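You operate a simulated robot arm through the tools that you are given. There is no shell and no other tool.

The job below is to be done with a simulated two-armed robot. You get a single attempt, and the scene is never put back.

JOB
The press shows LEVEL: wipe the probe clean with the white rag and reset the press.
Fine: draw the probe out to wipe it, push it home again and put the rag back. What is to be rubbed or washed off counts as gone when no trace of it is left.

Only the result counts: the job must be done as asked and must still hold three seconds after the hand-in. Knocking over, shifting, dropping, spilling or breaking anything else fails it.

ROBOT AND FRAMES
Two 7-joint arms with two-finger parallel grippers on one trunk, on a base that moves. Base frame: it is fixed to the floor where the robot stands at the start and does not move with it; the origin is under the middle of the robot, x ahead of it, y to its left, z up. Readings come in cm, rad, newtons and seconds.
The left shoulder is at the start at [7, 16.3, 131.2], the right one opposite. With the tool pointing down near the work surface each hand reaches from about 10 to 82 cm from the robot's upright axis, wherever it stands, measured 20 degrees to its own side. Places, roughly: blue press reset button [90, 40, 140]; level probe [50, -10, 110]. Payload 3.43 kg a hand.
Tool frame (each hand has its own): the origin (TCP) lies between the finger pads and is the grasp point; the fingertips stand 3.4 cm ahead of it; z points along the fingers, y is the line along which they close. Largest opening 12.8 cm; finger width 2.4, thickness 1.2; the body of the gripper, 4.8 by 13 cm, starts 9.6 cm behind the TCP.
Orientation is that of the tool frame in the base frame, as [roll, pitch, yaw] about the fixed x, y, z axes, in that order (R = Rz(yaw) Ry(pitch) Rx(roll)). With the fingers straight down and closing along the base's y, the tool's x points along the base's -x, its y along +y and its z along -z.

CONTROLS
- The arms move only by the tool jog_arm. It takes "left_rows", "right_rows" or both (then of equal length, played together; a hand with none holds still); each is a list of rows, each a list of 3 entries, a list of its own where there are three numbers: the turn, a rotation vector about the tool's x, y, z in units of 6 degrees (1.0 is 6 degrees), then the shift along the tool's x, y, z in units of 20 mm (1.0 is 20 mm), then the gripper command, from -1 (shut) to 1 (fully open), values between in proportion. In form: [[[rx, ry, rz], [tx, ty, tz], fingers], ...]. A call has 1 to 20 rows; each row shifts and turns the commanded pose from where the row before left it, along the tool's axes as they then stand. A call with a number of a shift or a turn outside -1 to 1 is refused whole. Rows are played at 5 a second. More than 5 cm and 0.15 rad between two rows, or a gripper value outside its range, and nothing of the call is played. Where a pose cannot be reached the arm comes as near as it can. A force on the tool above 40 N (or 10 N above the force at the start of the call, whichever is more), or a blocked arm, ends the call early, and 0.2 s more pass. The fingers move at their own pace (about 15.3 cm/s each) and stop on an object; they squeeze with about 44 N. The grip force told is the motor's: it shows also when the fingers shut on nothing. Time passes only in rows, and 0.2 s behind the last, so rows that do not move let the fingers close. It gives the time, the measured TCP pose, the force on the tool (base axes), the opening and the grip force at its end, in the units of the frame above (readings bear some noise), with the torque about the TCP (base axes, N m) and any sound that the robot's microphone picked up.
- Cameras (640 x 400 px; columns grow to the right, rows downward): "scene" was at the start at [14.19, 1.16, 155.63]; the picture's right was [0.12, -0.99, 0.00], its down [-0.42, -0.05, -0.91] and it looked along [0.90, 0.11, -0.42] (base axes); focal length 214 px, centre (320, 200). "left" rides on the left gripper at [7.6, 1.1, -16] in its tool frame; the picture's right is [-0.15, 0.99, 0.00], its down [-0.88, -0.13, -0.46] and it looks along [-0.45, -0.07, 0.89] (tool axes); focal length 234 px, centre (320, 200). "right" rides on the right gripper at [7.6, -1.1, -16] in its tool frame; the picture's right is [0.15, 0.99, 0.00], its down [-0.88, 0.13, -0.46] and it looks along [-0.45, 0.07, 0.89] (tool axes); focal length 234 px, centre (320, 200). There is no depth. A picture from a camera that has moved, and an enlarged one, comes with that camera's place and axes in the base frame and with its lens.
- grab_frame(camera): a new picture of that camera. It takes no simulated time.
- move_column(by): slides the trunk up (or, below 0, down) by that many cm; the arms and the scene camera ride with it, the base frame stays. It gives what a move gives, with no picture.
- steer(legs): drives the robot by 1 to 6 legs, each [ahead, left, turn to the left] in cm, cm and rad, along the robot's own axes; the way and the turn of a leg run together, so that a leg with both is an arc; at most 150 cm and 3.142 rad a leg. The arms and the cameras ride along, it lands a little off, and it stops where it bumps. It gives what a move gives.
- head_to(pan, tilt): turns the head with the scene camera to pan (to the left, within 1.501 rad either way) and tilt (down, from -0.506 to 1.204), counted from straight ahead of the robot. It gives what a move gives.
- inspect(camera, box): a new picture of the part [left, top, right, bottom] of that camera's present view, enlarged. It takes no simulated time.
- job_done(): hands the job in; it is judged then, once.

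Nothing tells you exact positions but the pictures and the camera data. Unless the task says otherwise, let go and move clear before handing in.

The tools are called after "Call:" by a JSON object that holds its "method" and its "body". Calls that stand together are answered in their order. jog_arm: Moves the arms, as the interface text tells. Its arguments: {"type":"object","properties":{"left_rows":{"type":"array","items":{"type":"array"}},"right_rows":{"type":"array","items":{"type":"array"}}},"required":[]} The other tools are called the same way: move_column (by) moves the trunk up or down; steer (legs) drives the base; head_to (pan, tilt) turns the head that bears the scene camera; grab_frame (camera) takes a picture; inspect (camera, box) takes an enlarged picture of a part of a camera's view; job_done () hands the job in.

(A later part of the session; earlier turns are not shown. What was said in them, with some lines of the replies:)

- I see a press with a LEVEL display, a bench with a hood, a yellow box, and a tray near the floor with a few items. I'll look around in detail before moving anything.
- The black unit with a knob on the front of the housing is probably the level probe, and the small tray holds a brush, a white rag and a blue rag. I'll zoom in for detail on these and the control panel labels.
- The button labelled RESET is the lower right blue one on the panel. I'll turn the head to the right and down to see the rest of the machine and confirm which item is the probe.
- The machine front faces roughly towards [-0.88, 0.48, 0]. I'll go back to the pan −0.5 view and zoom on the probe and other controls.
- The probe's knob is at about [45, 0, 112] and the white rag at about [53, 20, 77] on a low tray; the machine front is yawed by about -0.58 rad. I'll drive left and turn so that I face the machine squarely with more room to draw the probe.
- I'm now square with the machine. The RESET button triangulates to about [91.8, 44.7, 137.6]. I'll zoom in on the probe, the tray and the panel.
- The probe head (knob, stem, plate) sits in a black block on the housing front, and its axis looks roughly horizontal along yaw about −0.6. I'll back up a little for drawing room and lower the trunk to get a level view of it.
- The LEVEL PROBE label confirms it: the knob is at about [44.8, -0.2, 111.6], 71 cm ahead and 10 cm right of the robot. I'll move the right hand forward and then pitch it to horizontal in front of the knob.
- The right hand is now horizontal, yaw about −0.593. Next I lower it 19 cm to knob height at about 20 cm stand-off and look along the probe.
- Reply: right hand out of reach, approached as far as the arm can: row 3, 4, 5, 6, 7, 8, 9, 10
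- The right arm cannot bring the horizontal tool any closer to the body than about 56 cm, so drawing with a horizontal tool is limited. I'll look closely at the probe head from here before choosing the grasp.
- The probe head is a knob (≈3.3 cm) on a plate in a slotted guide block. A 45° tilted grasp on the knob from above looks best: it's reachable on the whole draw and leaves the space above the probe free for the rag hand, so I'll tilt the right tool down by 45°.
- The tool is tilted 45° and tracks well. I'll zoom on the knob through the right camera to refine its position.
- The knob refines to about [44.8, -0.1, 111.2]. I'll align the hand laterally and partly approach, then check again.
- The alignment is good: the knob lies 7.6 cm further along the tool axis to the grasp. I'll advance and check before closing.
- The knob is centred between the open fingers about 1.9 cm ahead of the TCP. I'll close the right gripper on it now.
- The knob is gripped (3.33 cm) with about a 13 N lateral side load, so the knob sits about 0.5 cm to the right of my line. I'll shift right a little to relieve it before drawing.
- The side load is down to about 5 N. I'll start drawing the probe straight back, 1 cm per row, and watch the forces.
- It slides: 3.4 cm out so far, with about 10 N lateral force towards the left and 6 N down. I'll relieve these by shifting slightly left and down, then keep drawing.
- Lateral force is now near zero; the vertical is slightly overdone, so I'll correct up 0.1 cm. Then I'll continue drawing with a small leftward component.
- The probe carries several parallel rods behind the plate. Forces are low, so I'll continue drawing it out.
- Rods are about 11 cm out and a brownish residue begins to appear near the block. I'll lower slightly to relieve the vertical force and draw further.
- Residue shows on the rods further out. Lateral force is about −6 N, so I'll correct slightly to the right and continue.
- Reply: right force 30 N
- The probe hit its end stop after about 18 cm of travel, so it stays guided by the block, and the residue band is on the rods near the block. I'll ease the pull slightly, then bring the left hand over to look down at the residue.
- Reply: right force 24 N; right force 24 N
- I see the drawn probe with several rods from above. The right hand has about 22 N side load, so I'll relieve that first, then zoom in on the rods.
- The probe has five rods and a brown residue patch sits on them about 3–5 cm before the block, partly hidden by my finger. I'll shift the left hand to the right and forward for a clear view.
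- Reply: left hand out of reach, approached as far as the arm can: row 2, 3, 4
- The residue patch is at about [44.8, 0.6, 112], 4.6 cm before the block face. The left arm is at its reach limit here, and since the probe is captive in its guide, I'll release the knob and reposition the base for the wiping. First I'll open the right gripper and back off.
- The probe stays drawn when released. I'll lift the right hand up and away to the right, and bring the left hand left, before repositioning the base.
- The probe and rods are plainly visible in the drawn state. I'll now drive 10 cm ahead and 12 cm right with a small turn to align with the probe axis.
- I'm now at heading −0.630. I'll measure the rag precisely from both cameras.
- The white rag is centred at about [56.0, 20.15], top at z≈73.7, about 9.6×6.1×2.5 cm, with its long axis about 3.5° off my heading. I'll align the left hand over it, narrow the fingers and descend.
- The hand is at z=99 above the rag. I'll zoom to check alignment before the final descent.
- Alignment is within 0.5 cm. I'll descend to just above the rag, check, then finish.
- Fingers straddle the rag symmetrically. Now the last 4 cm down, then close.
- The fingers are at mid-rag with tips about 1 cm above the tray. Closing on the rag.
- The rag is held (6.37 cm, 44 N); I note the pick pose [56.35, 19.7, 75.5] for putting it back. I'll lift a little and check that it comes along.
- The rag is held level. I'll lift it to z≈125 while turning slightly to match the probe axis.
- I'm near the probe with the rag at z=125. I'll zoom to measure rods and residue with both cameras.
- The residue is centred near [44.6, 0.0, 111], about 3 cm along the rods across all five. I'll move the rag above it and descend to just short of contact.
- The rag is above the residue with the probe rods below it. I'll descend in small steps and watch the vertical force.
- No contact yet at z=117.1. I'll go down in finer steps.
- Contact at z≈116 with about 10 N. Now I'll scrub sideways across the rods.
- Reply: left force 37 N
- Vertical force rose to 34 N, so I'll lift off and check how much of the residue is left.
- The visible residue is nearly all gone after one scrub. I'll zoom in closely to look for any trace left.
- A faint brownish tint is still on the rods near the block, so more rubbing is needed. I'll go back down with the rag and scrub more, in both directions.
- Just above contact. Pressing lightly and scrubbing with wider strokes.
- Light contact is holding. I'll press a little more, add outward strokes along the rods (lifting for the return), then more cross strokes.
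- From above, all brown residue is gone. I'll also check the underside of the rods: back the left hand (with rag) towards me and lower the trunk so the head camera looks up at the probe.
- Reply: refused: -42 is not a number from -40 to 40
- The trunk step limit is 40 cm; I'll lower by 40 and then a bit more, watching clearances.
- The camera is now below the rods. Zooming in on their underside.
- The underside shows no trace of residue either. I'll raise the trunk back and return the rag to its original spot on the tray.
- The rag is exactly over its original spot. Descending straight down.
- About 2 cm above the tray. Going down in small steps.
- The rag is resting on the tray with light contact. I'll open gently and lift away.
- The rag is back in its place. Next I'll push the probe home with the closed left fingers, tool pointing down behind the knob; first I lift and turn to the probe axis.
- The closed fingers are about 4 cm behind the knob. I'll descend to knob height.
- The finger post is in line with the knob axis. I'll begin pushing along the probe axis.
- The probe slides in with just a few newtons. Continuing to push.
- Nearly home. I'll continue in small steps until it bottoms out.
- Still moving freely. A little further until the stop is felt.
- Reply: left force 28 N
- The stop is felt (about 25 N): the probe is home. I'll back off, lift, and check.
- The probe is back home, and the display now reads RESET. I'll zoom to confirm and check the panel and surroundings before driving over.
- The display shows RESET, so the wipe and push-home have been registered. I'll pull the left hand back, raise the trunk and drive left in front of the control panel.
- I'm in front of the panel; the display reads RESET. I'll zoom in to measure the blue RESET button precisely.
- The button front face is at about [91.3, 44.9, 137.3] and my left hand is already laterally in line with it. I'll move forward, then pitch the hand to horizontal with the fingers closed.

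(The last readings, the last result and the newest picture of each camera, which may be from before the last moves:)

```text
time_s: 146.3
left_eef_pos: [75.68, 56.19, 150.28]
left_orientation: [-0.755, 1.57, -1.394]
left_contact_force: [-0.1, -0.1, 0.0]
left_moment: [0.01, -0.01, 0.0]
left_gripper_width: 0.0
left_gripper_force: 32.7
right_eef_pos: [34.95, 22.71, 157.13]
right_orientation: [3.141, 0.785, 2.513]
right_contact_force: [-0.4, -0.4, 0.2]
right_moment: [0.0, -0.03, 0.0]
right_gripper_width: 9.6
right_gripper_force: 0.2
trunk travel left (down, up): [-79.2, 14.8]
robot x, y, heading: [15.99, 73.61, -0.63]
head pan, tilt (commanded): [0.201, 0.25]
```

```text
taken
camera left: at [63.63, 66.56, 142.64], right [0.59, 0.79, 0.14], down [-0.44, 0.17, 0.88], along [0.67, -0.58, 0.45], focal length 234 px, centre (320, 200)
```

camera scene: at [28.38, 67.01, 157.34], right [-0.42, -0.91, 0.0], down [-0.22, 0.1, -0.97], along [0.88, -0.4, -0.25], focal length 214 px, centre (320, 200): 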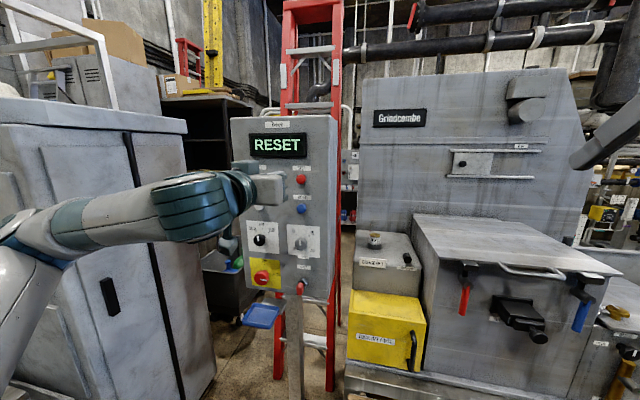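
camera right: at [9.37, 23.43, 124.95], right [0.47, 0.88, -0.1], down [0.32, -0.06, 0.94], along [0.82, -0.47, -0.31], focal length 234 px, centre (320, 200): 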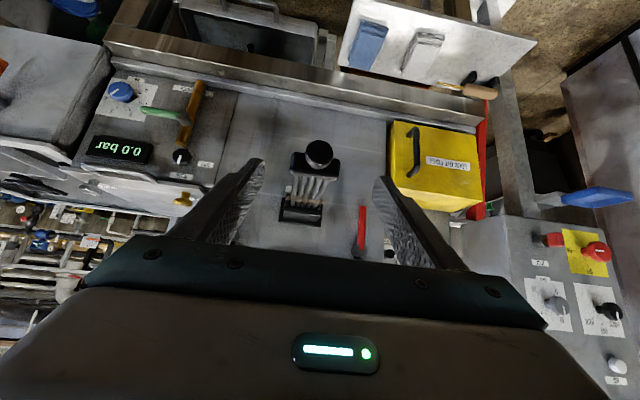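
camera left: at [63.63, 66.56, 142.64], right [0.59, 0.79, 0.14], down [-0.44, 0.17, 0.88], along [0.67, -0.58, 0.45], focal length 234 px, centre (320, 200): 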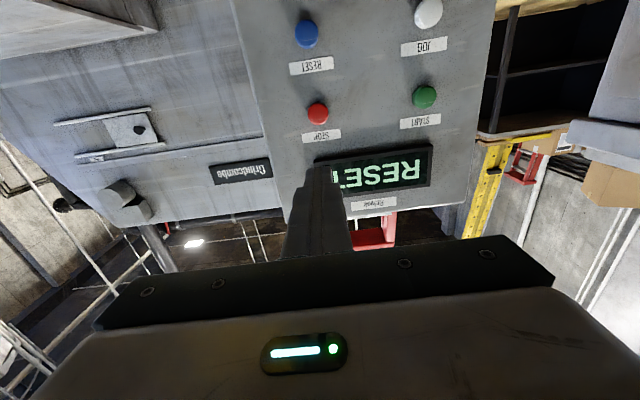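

Both cameras agree: the button is at [91.3, 44.86, 137.2]. I'll lower the hand 13 cm to button height, staying about 16 cm off, then check.

Call:
{"method": "jog_arm", "body": {"left_rows": [[[0, 0, 0], [0.936, 0.013, 0], -1], [[0, 0, 0], [0.936, 0.013, 0], -1], [[0, 0, 0], [0.936, 0.013, 0], -1], [[0, 0, 0], [0.936, 0.013, 0], -1], [[0, 0, 0], [0.936, 0.013, 0.3], -1], [[0, 0, 0], [0.936, 0.013, 0.6], -1], [[0, 0, 0], [0.936, 0.013, 0.6], -1], [[0, 0, 0], [0, 0, 0.6], -1], [[0, 0, 0], [0, 0, 0.6], -1], [[0, 0, 0], [0, 0, 0], -1]]}}

Call:
{"method": "grab_frame", "body": {"camera": "left"}}

Call:
{"method": "inspect", "body": {"camera": "scene", "box": [220, 120, 350, 280]}}

```text
time_s: 148.5
left_eef_pos: [80.38, 57.37, 139.71]
left_orientation: [-2.79, 1.564, 2.853]
left_contact_force: [0.5, 0.0, -0.8]
left_moment: [-0.02, 0.0, -0.05]
left_gripper_width: 0.01
left_gripper_force: 33.0
left hand out of reach, approached as far as the arm can: row 4, 6, 7, 8, 9
right_eef_pos: [35.03, 22.74, 157.18]
right_orientation: [-3.14, 0.784, 2.513]
right_contact_force: [0.1, -0.6, 0.8]
right_moment: [0.0, 0.02, -0.02]
right_gripper_width: 9.56
right_gripper_force: 0.1
trunk travel left (down, up): [-79.2, 14.8]
robot x, y, heading: [15.84, 73.8, -0.637]
head pan, tilt (commanded): [0.201, 0.25]
```

```text
taken
camera left: at [68.25, 67.66, 132.19], right [0.59, 0.79, 0.14], down [-0.44, 0.17, 0.88], along [0.68, -0.59, 0.44], focal length 234 px, centre (320, 200)
```

left: 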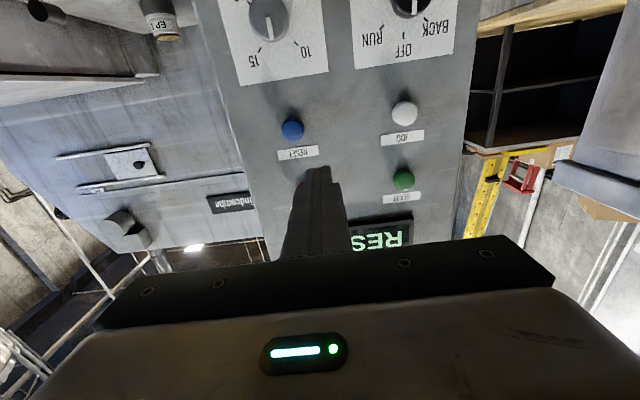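

```text
2.50 times, centred on (285, 200) of scene
camera zoom: at [28.46, 67.19, 157.34], right [-0.42, -0.91, 0.0], down [-0.23, 0.1, -0.97], along [0.88, -0.4, -0.25], focal length 536 px, centre (408, 200)
```

zoom: 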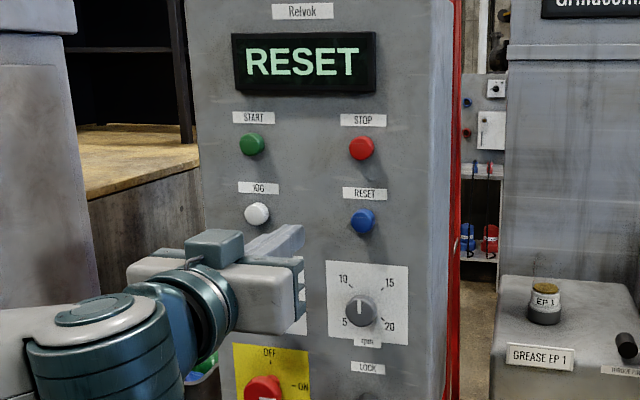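

The arm hit a joint limit close in, ending 3.5 cm left and 2.5 cm high. Moving forward should free it; I'll go forward 7 cm while correcting sideways and down, leaving about 6 cm to the button.

Call:
{"method": "jog_arm", "body": {"left_rows": [[[0, 0, 0], [0, 0, 0.8], -1], [[0, 0, 0], [0, 0, 0.8], -1], [[0, 0, 0], [0.2, -0.3, 0.8], -1], [[0, 0, 0], [0.25, -0.35, 0.6], -1], [[0, 0, 0], [0.3, -0.4, 0.3], -1], [[0, 0, 0], [0.3, -0.4, 0], -1], [[0, 0, 0], [0.2, -0.3, 0], -1], [[0, 0, 0], [0, 0, 0], -1]]}}

Call:
{"method": "grab_frame", "body": {"camera": "left"}}

Call:
{"method": "inspect", "body": {"camera": "scene", "box": [220, 120, 350, 280]}}

```text
time_s: 150.3
left_eef_pos: [81.63, 56.49, 140.09]
left_orientation: [-2.962, 1.562, 2.678]
left_contact_force: [0.0, -0.1, -0.7]
left_moment: [0.02, 0.02, 0.01]
left_gripper_width: 0.0
left_gripper_force: 33.0
left hand out of reach, approached as far as the arm can: row 1, 2, 3, 4, 5, 6, 7
right_eef_pos: [34.99, 22.68, 157.15]
right_orientation: [3.141, 0.784, 2.511]
right_contact_force: [-0.7, -0.5, -0.2]
right_moment: [-0.01, -0.01, 0.0]
right_gripper_width: 9.56
right_gripper_force: 0.0
trunk travel left (down, up): [-79.2, 14.8]
robot x, y, heading: [15.69, 73.65, -0.631]
head pan, tilt (commanded): [0.201, 0.25]
```

```text
taken
camera left: at [69.55, 66.82, 132.52], right [0.59, 0.79, 0.14], down [-0.44, 0.16, 0.88], along [0.68, -0.59, 0.44], focal length 234 px, centre (320, 200)
```

left: 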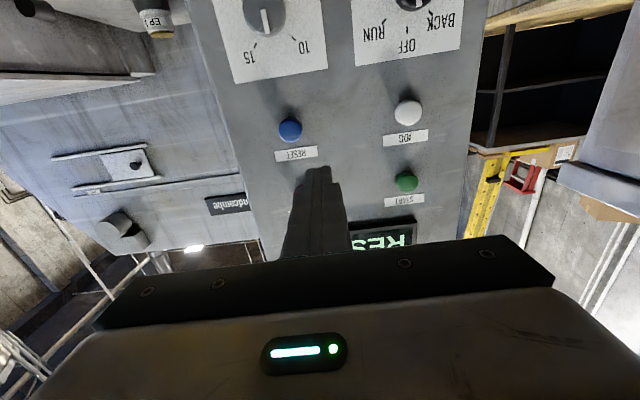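

```text
2.50 times, centred on (285, 200) of scene
camera zoom: at [28.42, 67.02, 157.33], right [-0.42, -0.91, 0.0], down [-0.22, 0.1, -0.97], along [0.88, -0.4, -0.25], focal length 536 px, centre (408, 200)
```

zoom: 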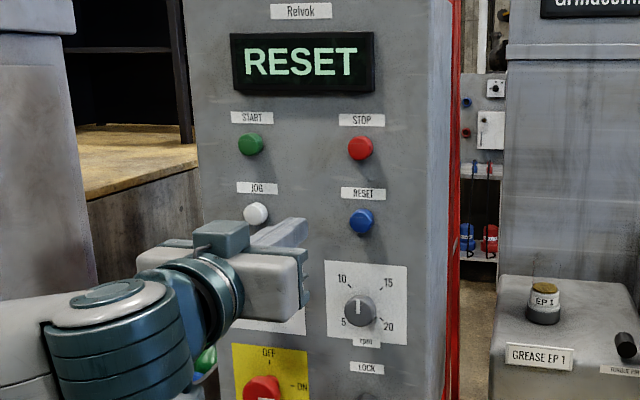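

The limit is the wrist with the hand low relative to the shoulder; at z=150 (about 20 cm above the shoulder) the horizontal pose was fine. I'll retreat up and back, then lower the trunk 14 cm so the button is high relative to the shoulder.

Call:
{"method": "jog_arm", "body": {"left_rows": [[[0, 0, 0], [-0.5, 0, -0.5], -1], [[0, 0, 0], [-1, 0, -0.5], -1], [[0, 0, 0], [-1, 0, -0.3], -1], [[0, 0, 0], [-1, 0, 0], -1], [[0, 0, 0], [-1, 0, 0], -1], [[0, 0, 0], [-0.5, 0, 0], -1], [[0, 0, 0], [0, 0, 0], -1]]}}

```text
time_s: 151.9
left_eef_pos: [79.64, 57.94, 150.09]
left_orientation: [-1.473, 1.568, -2.116]
left_contact_force: [-0.3, 0.9, 0.4]
left_moment: [0.02, 0.0, 0.01]
left_gripper_width: 0.0
left_gripper_force: 33.1
right_eef_pos: [34.94, 22.7, 157.06]
right_orientation: [-3.141, 0.786, 2.512]
right_contact_force: [0.4, -0.4, -1.0]
right_moment: [-0.02, 0.0, -0.01]
right_gripper_width: 9.58
right_gripper_force: 0.1
trunk travel left (down, up): [-79.2, 14.8]
robot x, y, heading: [15.66, 73.6, -0.628]
head pan, tilt (commanded): [0.201, 0.25]
```

Call:
{"method": "move_column", "body": {"by": -14}}

Call:
{"method": "jog_arm", "body": {"left_rows": [[[0, 0, 0], [-0.18, -0.55, 0], -1], [[0, 0, 0], [-0.18, -0.6, 0], -1], [[0, 0, 0], [-0.18, -0.6, 0], -1], [[0, 0, 0], [0, 0, 0.5], -1], [[0, 0, 0], [0, 0, 0.7], -1], [[0, 0, 0], [0, 0, 0.7], -1], [[0, 0, 0], [0, 0, 0.7], -1], [[0, 0, 0], [0, 0, 0.7], -1], [[0, 0, 0], [0, 0, 0], -1]]}}

Call:
{"method": "grab_frame", "body": {"camera": "left"}}

Call:
{"method": "grab_frame", "body": {"camera": "scene"}}

```text
time_s: 153.6
left_eef_pos: [79.51, 58.0, 136.01]
left_orientation: [-1.238, 1.569, -1.876]
left_contact_force: [-0.6, -0.5, -0.5]
left_moment: [-0.01, 0.0, 0.01]
left_gripper_width: 0.02
left_gripper_force: 32.8
right_eef_pos: [34.91, 22.69, 143.21]
right_orientation: [-3.141, 0.785, 2.512]
right_contact_force: [0.3, -0.1, -0.1]
right_moment: [-0.03, 0.02, 0.01]
right_gripper_width: 9.61
right_gripper_force: 0.2
trunk travel left (down, up): [-65.2, 28.8]
robot x, y, heading: [15.96, 73.69, -0.635]
head pan, tilt (commanded): [0.201, 0.25]
```

```text
time_s: 155.6
left_eef_pos: [82.71, 51.21, 137.12]
left_orientation: [-1.359, 1.571, -2.0]
left_contact_force: [0.3, -0.3, -0.7]
left_moment: [0.04, 0.04, 0.03]
left_gripper_width: 0.03
left_gripper_force: 32.6
right_eef_pos: [34.92, 22.58, 143.17]
right_orientation: [3.14, 0.785, 2.511]
right_contact_force: [-0.1, -0.3, -0.1]
right_moment: [-0.02, -0.01, 0.0]
right_gripper_width: 9.6
right_gripper_force: 0.0
trunk travel left (down, up): [-65.2, 28.8]
robot x, y, heading: [15.94, 73.44, -0.628]
head pan, tilt (commanded): [0.201, 0.25]
```

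```text
taken
camera left: at [70.75, 61.56, 129.43], right [0.59, 0.79, 0.15], down [-0.44, 0.17, 0.88], along [0.67, -0.58, 0.45], focal length 234 px, centre (320, 200)
```

left: 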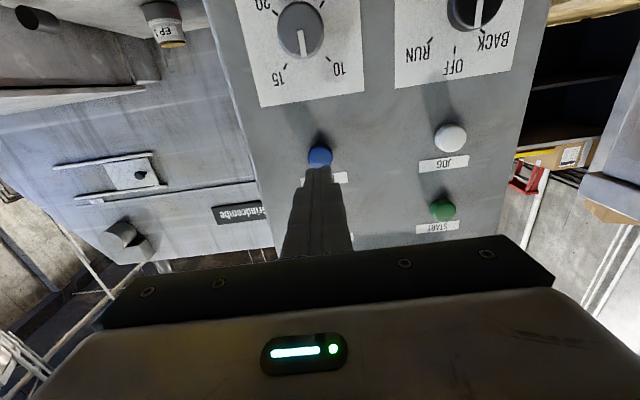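

```text
taken
camera scene: at [28.39, 67.02, 143.34], right [-0.42, -0.91, 0.0], down [-0.22, 0.1, -0.97], along [0.88, -0.4, -0.25], focal length 214 px, centre (320, 200)
```

scene: 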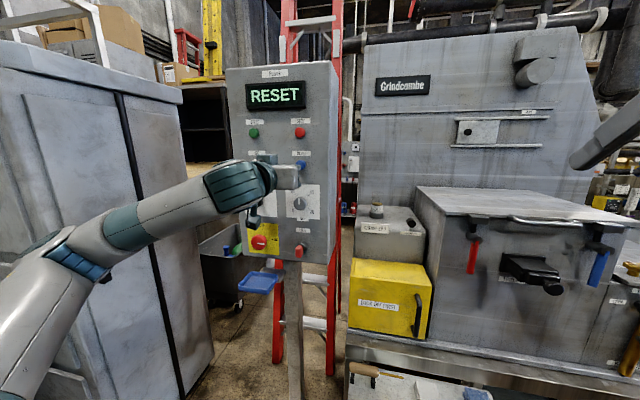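

In reach now and exactly in line: the fingertips are about 7.3 cm from the RESET button. Advancing 6 cm, then slowly to press.

Call:
{"method": "jog_arm", "body": {"left_rows": [[[0, 0, 0], [0, 0, 0.7], -1], [[0, 0, 0], [0, 0, 0.7], -1], [[0, 0, 0], [0, 0, 0.7], -1], [[0, 0, 0], [0, 0, 0.7], -1], [[0, 0, 0], [0, 0, 0], -1]]}}

Call:
{"method": "grab_frame", "body": {"camera": "left"}}

Call:
{"method": "inspect", "body": {"camera": "scene", "box": [220, 60, 350, 270]}}

```text
time_s: 156.8
left_eef_pos: [87.28, 47.85, 137.08]
left_orientation: [-0.996, 1.568, -1.636]
left_contact_force: [-0.2, 0.3, 0.2]
left_moment: [-0.03, 0.01, 0.0]
left_gripper_width: 0.0
left_gripper_force: 33.1
right_eef_pos: [34.92, 22.72, 143.19]
right_orientation: [-3.14, 0.786, 2.511]
right_contact_force: [0.1, 0.5, -0.1]
right_moment: [-0.02, -0.03, 0.0]
right_gripper_width: 9.6
right_gripper_force: 0.1
trunk travel left (down, up): [-65.2, 28.8]
robot x, y, heading: [15.74, 73.94, -0.631]
head pan, tilt (commanded): [0.201, 0.25]
```

```text
taken
camera left: at [75.22, 58.17, 129.41], right [0.59, 0.79, 0.15], down [-0.44, 0.17, 0.88], along [0.67, -0.58, 0.45], focal length 234 px, centre (320, 200)
```

left: 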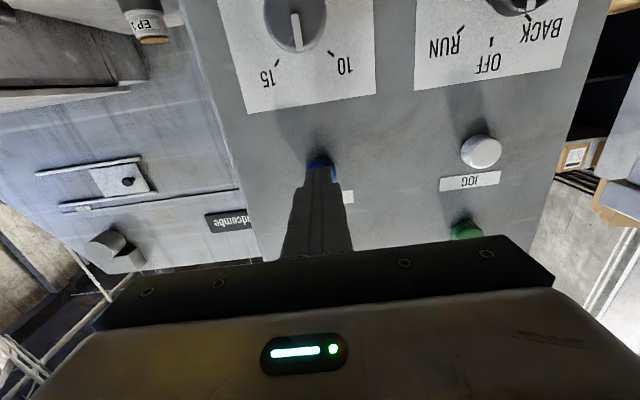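

```text
1.90 times, centred on (285, 165) of scene
camera zoom: at [28.39, 67.04, 143.34], right [-0.42, -0.91, 0.0], down [-0.22, 0.1, -0.97], along [0.88, -0.4, -0.25], focal length 408 px, centre (387, 267)
```

zoom: 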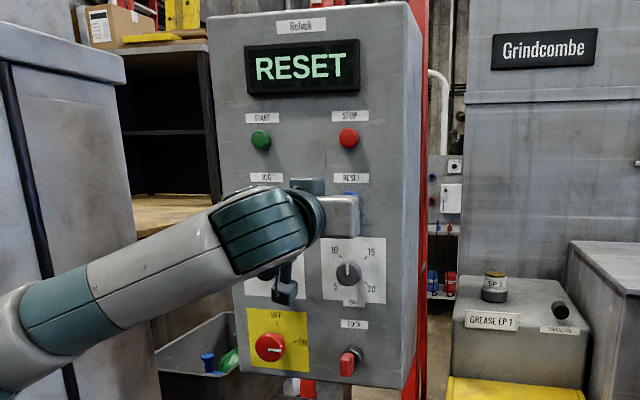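

Lined up, about 1.6 cm from the button. Pressing slowly now.

Call:
{"method": "jog_arm", "body": {"left_rows": [[[0, 0, 0], [0, 0, 0.2], -1], [[0, 0, 0], [0, 0, 0.2], -1], [[0, 0, 0], [0, 0, 0.2], -1], [[0, 0, 0], [0, 0, 0.15], -1], [[0, 0, 0], [0, 0, 0], -1]]}}

Call:
{"method": "inspect", "body": {"camera": "scene", "box": [220, 60, 350, 270]}}

```text
time_s: 158.0
left_eef_pos: [88.45, 47.01, 137.11]
left_orientation: [-1.173, 1.57, -1.811]
left_contact_force: [-1.6, 1.0, -0.5]
left_moment: [0.04, 0.01, -0.01]
left_gripper_width: 0.0
left_gripper_force: 32.7
right_eef_pos: [34.92, 22.69, 143.14]
right_orientation: [3.141, 0.784, 2.511]
right_contact_force: [-0.3, -0.4, 0.2]
right_moment: [-0.02, -0.01, -0.01]
right_gripper_width: 9.6
right_gripper_force: 0.0
trunk travel left (down, up): [-65.2, 28.8]
robot x, y, heading: [15.79, 73.58, -0.626]
head pan, tilt (commanded): [0.201, 0.25]
```

```text
1.90 times, centred on (285, 165) of scene
camera zoom: at [28.38, 67.03, 143.34], right [-0.42, -0.91, 0.0], down [-0.22, 0.1, -0.97], along [0.88, -0.4, -0.25], focal length 408 px, centre (387, 267)
```

zoom: 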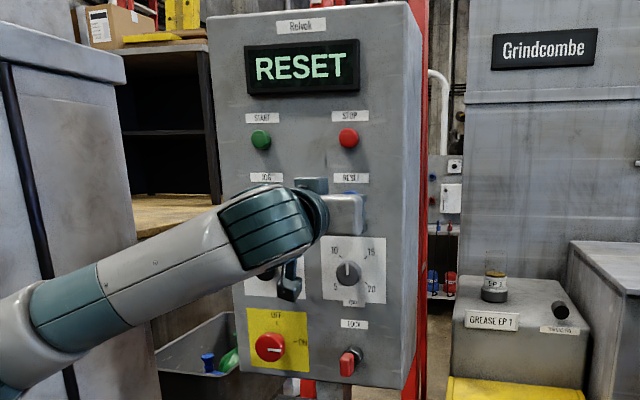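

Slight contact (about 2 N) just began. I'll press in further.

Call:
{"method": "jog_arm", "body": {"left_rows": [[[0, 0, 0], [0, 0, 0.12], -1], [[0, 0, 0], [0, 0, 0.12], -1], [[0, 0, 0], [0, 0, 0.12], -1], [[0, 0, 0], [0, 0, 0], -1]]}}

Call:
{"method": "inspect", "body": {"camera": "scene", "box": [220, 60, 350, 270]}}

```text
time_s: 159.0
left_eef_pos: [88.88, 46.7, 137.23]
left_orientation: [-0.498, 1.57, -1.137]
left_contact_force: [-11.1, 5.7, -5.2]
left_moment: [0.07, 0.1, -0.05]
left_gripper_width: 0.0
left_gripper_force: 33.3
right_eef_pos: [34.7, 22.9, 143.31]
right_orientation: [3.141, 0.787, 2.512]
right_contact_force: [0.3, 0.7, -0.9]
right_moment: [0.03, 0.02, -0.02]
right_gripper_width: 9.58
right_gripper_force: 0.1
trunk travel left (down, up): [-65.2, 28.8]
robot x, y, heading: [16.17, 73.95, -0.63]
head pan, tilt (commanded): [0.201, 0.25]
heard: click
```

```text
1.90 times, centred on (285, 165) of scene
camera zoom: at [28.19, 67.14, 143.35], right [-0.42, -0.91, 0.0], down [-0.22, 0.1, -0.97], along [0.88, -0.4, -0.25], focal length 408 px, centre (387, 267)
```

zoom: 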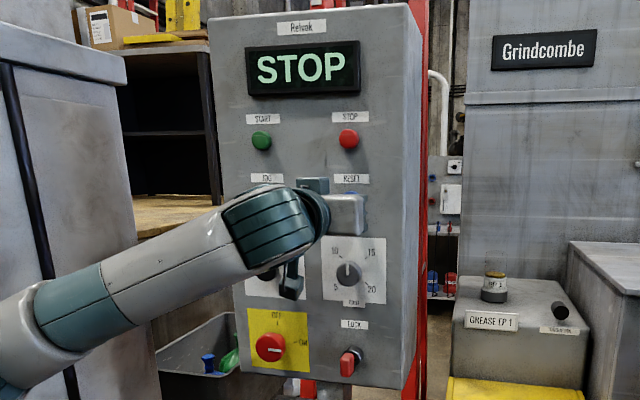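

A click was heard and the display changed from RESET to STOP, so the fault is cleared. I'll withdraw the hand straight back and check the final state.

Call:
{"method": "jog_arm", "body": {"left_rows": [[[0, 0, 0], [0, 0, -0.4], -1], [[0, 0, 0], [0, 0, -0.8], -1], [[0, 0, 0], [0, 0, -0.8], -1], [[0, 0, 0], [0, 0, -0.8], -1], [[0, 0, 0], [0, 0, -0.8], -1], [[0, 0, 0], [-0.5, 0, -0.8], -1], [[0, 0, 0], [-0.8, 0, 0], -1], [[0, 0, 0], [-0.8, 0, 0], -1], [[0, 0, 0], [0, 0, 0], -1]]}}

Call:
{"method": "grab_frame", "body": {"camera": "scene"}}

Call:
{"method": "inspect", "body": {"camera": "scene", "box": [220, 60, 350, 270]}}

```text
time_s: 161.0
left_eef_pos: [82.15, 52.06, 141.41]
left_orientation: [-1.566, 1.569, -2.208]
left_contact_force: [-0.5, -1.0, -0.9]
left_moment: [0.0, 0.01, 0.01]
left_gripper_width: 0.01
left_gripper_force: 32.9
right_eef_pos: [35.07, 22.65, 143.09]
right_orientation: [-3.141, 0.785, 2.512]
right_contact_force: [-0.5, -0.1, -0.5]
right_moment: [-0.01, -0.03, 0.0]
right_gripper_width: 9.58
right_gripper_force: 0.1
trunk travel left (down, up): [-65.2, 28.8]
robot x, y, heading: [15.71, 73.49, -0.635]
head pan, tilt (commanded): [0.201, 0.25]
```

```text
taken
camera scene: at [28.43, 67.02, 143.33], right [-0.42, -0.91, 0.0], down [-0.22, 0.1, -0.97], along [0.88, -0.4, -0.25], focal length 214 px, centre (320, 200)
```

scene: 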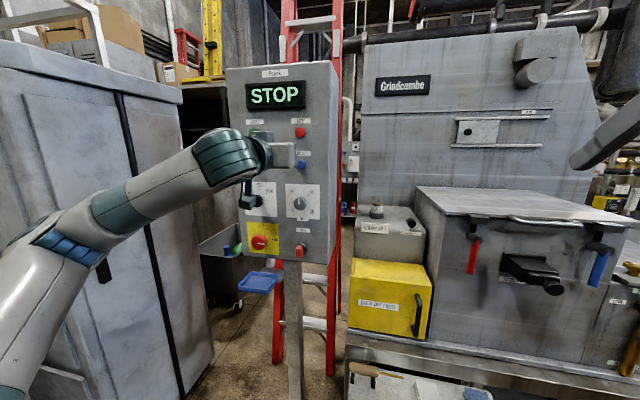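

```text
1.90 times, centred on (285, 165) of scene
camera zoom: at [28.43, 67.02, 143.33], right [-0.42, -0.91, 0.0], down [-0.22, 0.1, -0.97], along [0.88, -0.4, -0.25], focal length 408 px, centre (387, 267)
```

zoom: 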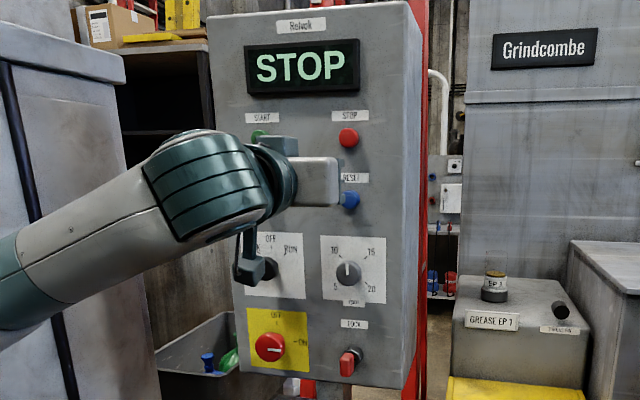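

The display holds at STOP. I'll back the robot away to be well clear and do a last check of the probe, the rag and the tray.

Call:
{"method": "steer", "body": {"legs": [[-15, 0, 0]]}}

Call:
{"method": "head_to", "body": {"pan": -0.1, "tilt": 0.45}}

Call:
{"method": "grab_frame", "body": {"camera": "scene"}}

Call:
{"method": "inspect", "body": {"camera": "scene", "box": [240, 120, 440, 330]}}

```text
time_s: 162.3
left_eef_pos: [70.3, 60.21, 141.31]
left_orientation: [-2.4, 1.568, -3.041]
left_contact_force: [0.4, -1.0, 0.1]
left_moment: [0.0, 0.03, 0.0]
left_gripper_width: 0.0
left_gripper_force: 32.9
right_eef_pos: [23.04, 31.27, 143.09]
right_orientation: [3.14, 0.785, 2.509]
right_contact_force: [0.2, -0.4, -0.5]
right_moment: [0.05, 0.02, -0.03]
right_gripper_width: 9.57
right_gripper_force: 0.1
trunk travel left (down, up): [-65.2, 28.8]
robot x, y, heading: [4.07, 82.58, -0.632]
head pan, tilt (commanded): [0.201, 0.25]
```

```text
time_s: 163.1
left_eef_pos: [70.18, 60.4, 141.37]
left_orientation: [-1.592, 1.569, -2.234]
left_contact_force: [-0.3, -0.5, 0.0]
left_moment: [0.01, 0.04, -0.01]
left_gripper_width: 0.02
left_gripper_force: 33.0
right_eef_pos: [22.85, 31.4, 143.21]
right_orientation: [3.14, 0.786, 2.508]
right_contact_force: [0.2, 0.4, -0.4]
right_moment: [0.0, 0.01, 0.02]
right_gripper_width: 9.61
right_gripper_force: 0.0
trunk travel left (down, up): [-65.2, 28.8]
robot x, y, heading: [3.74, 82.49, -0.632]
head pan, tilt (commanded): [-0.099, 0.45]
```

```text
taken
camera scene: at [14.88, 73.41, 141.48], right [-0.67, -0.74, 0.0], down [-0.32, 0.29, -0.9], along [0.67, -0.6, -0.43], focal length 214 px, centre (320, 200)
```

scene: 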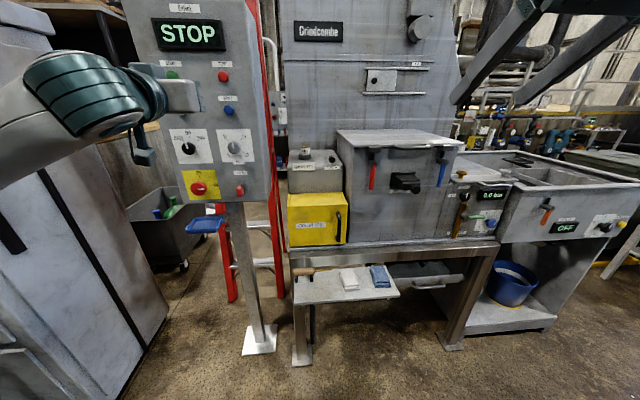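

```text
1.90 times, centred on (340, 225) of scene
camera zoom: at [14.88, 73.41, 141.48], right [-0.67, -0.74, 0.0], down [-0.32, 0.29, -0.9], along [0.67, -0.6, -0.43], focal length 408 px, centre (282, 152)
```

zoom: 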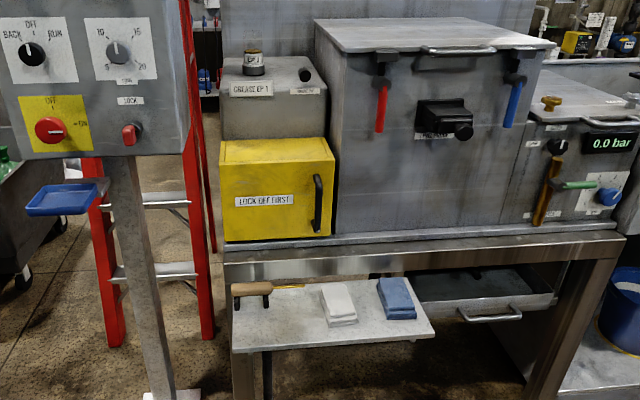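

The probe is clean and pushed home, and the white rag is back in its place. The press has been reset: the display holds at STOP after the click. Both hands are clear and nothing else was disturbed, so I'm handing in.

Call:
{"method": "job_done", "body": {}}

```text
The job is handed in.
```

The job is done and handed in. The probe is wiped clean and back home, and the press is reset.

- **Probe:** I drew it out to its end stop and rubbed the brown residue off the rods with the white rag. No trace showed from above or below. I then pushed it in until it hit its stop, and the display changed from LEVEL to RESET.
- **Rag:** It is back on the tray, within about half a centimetre of where it lay.
- **Reset:** I pressed the blue RESET button and heard it click. The display changed to STOP and was still showing STOP on my last check.

In the last pictures nothing else looked moved, and both hands are clear of the machine. I can't see the verdict on the hand-in from here.
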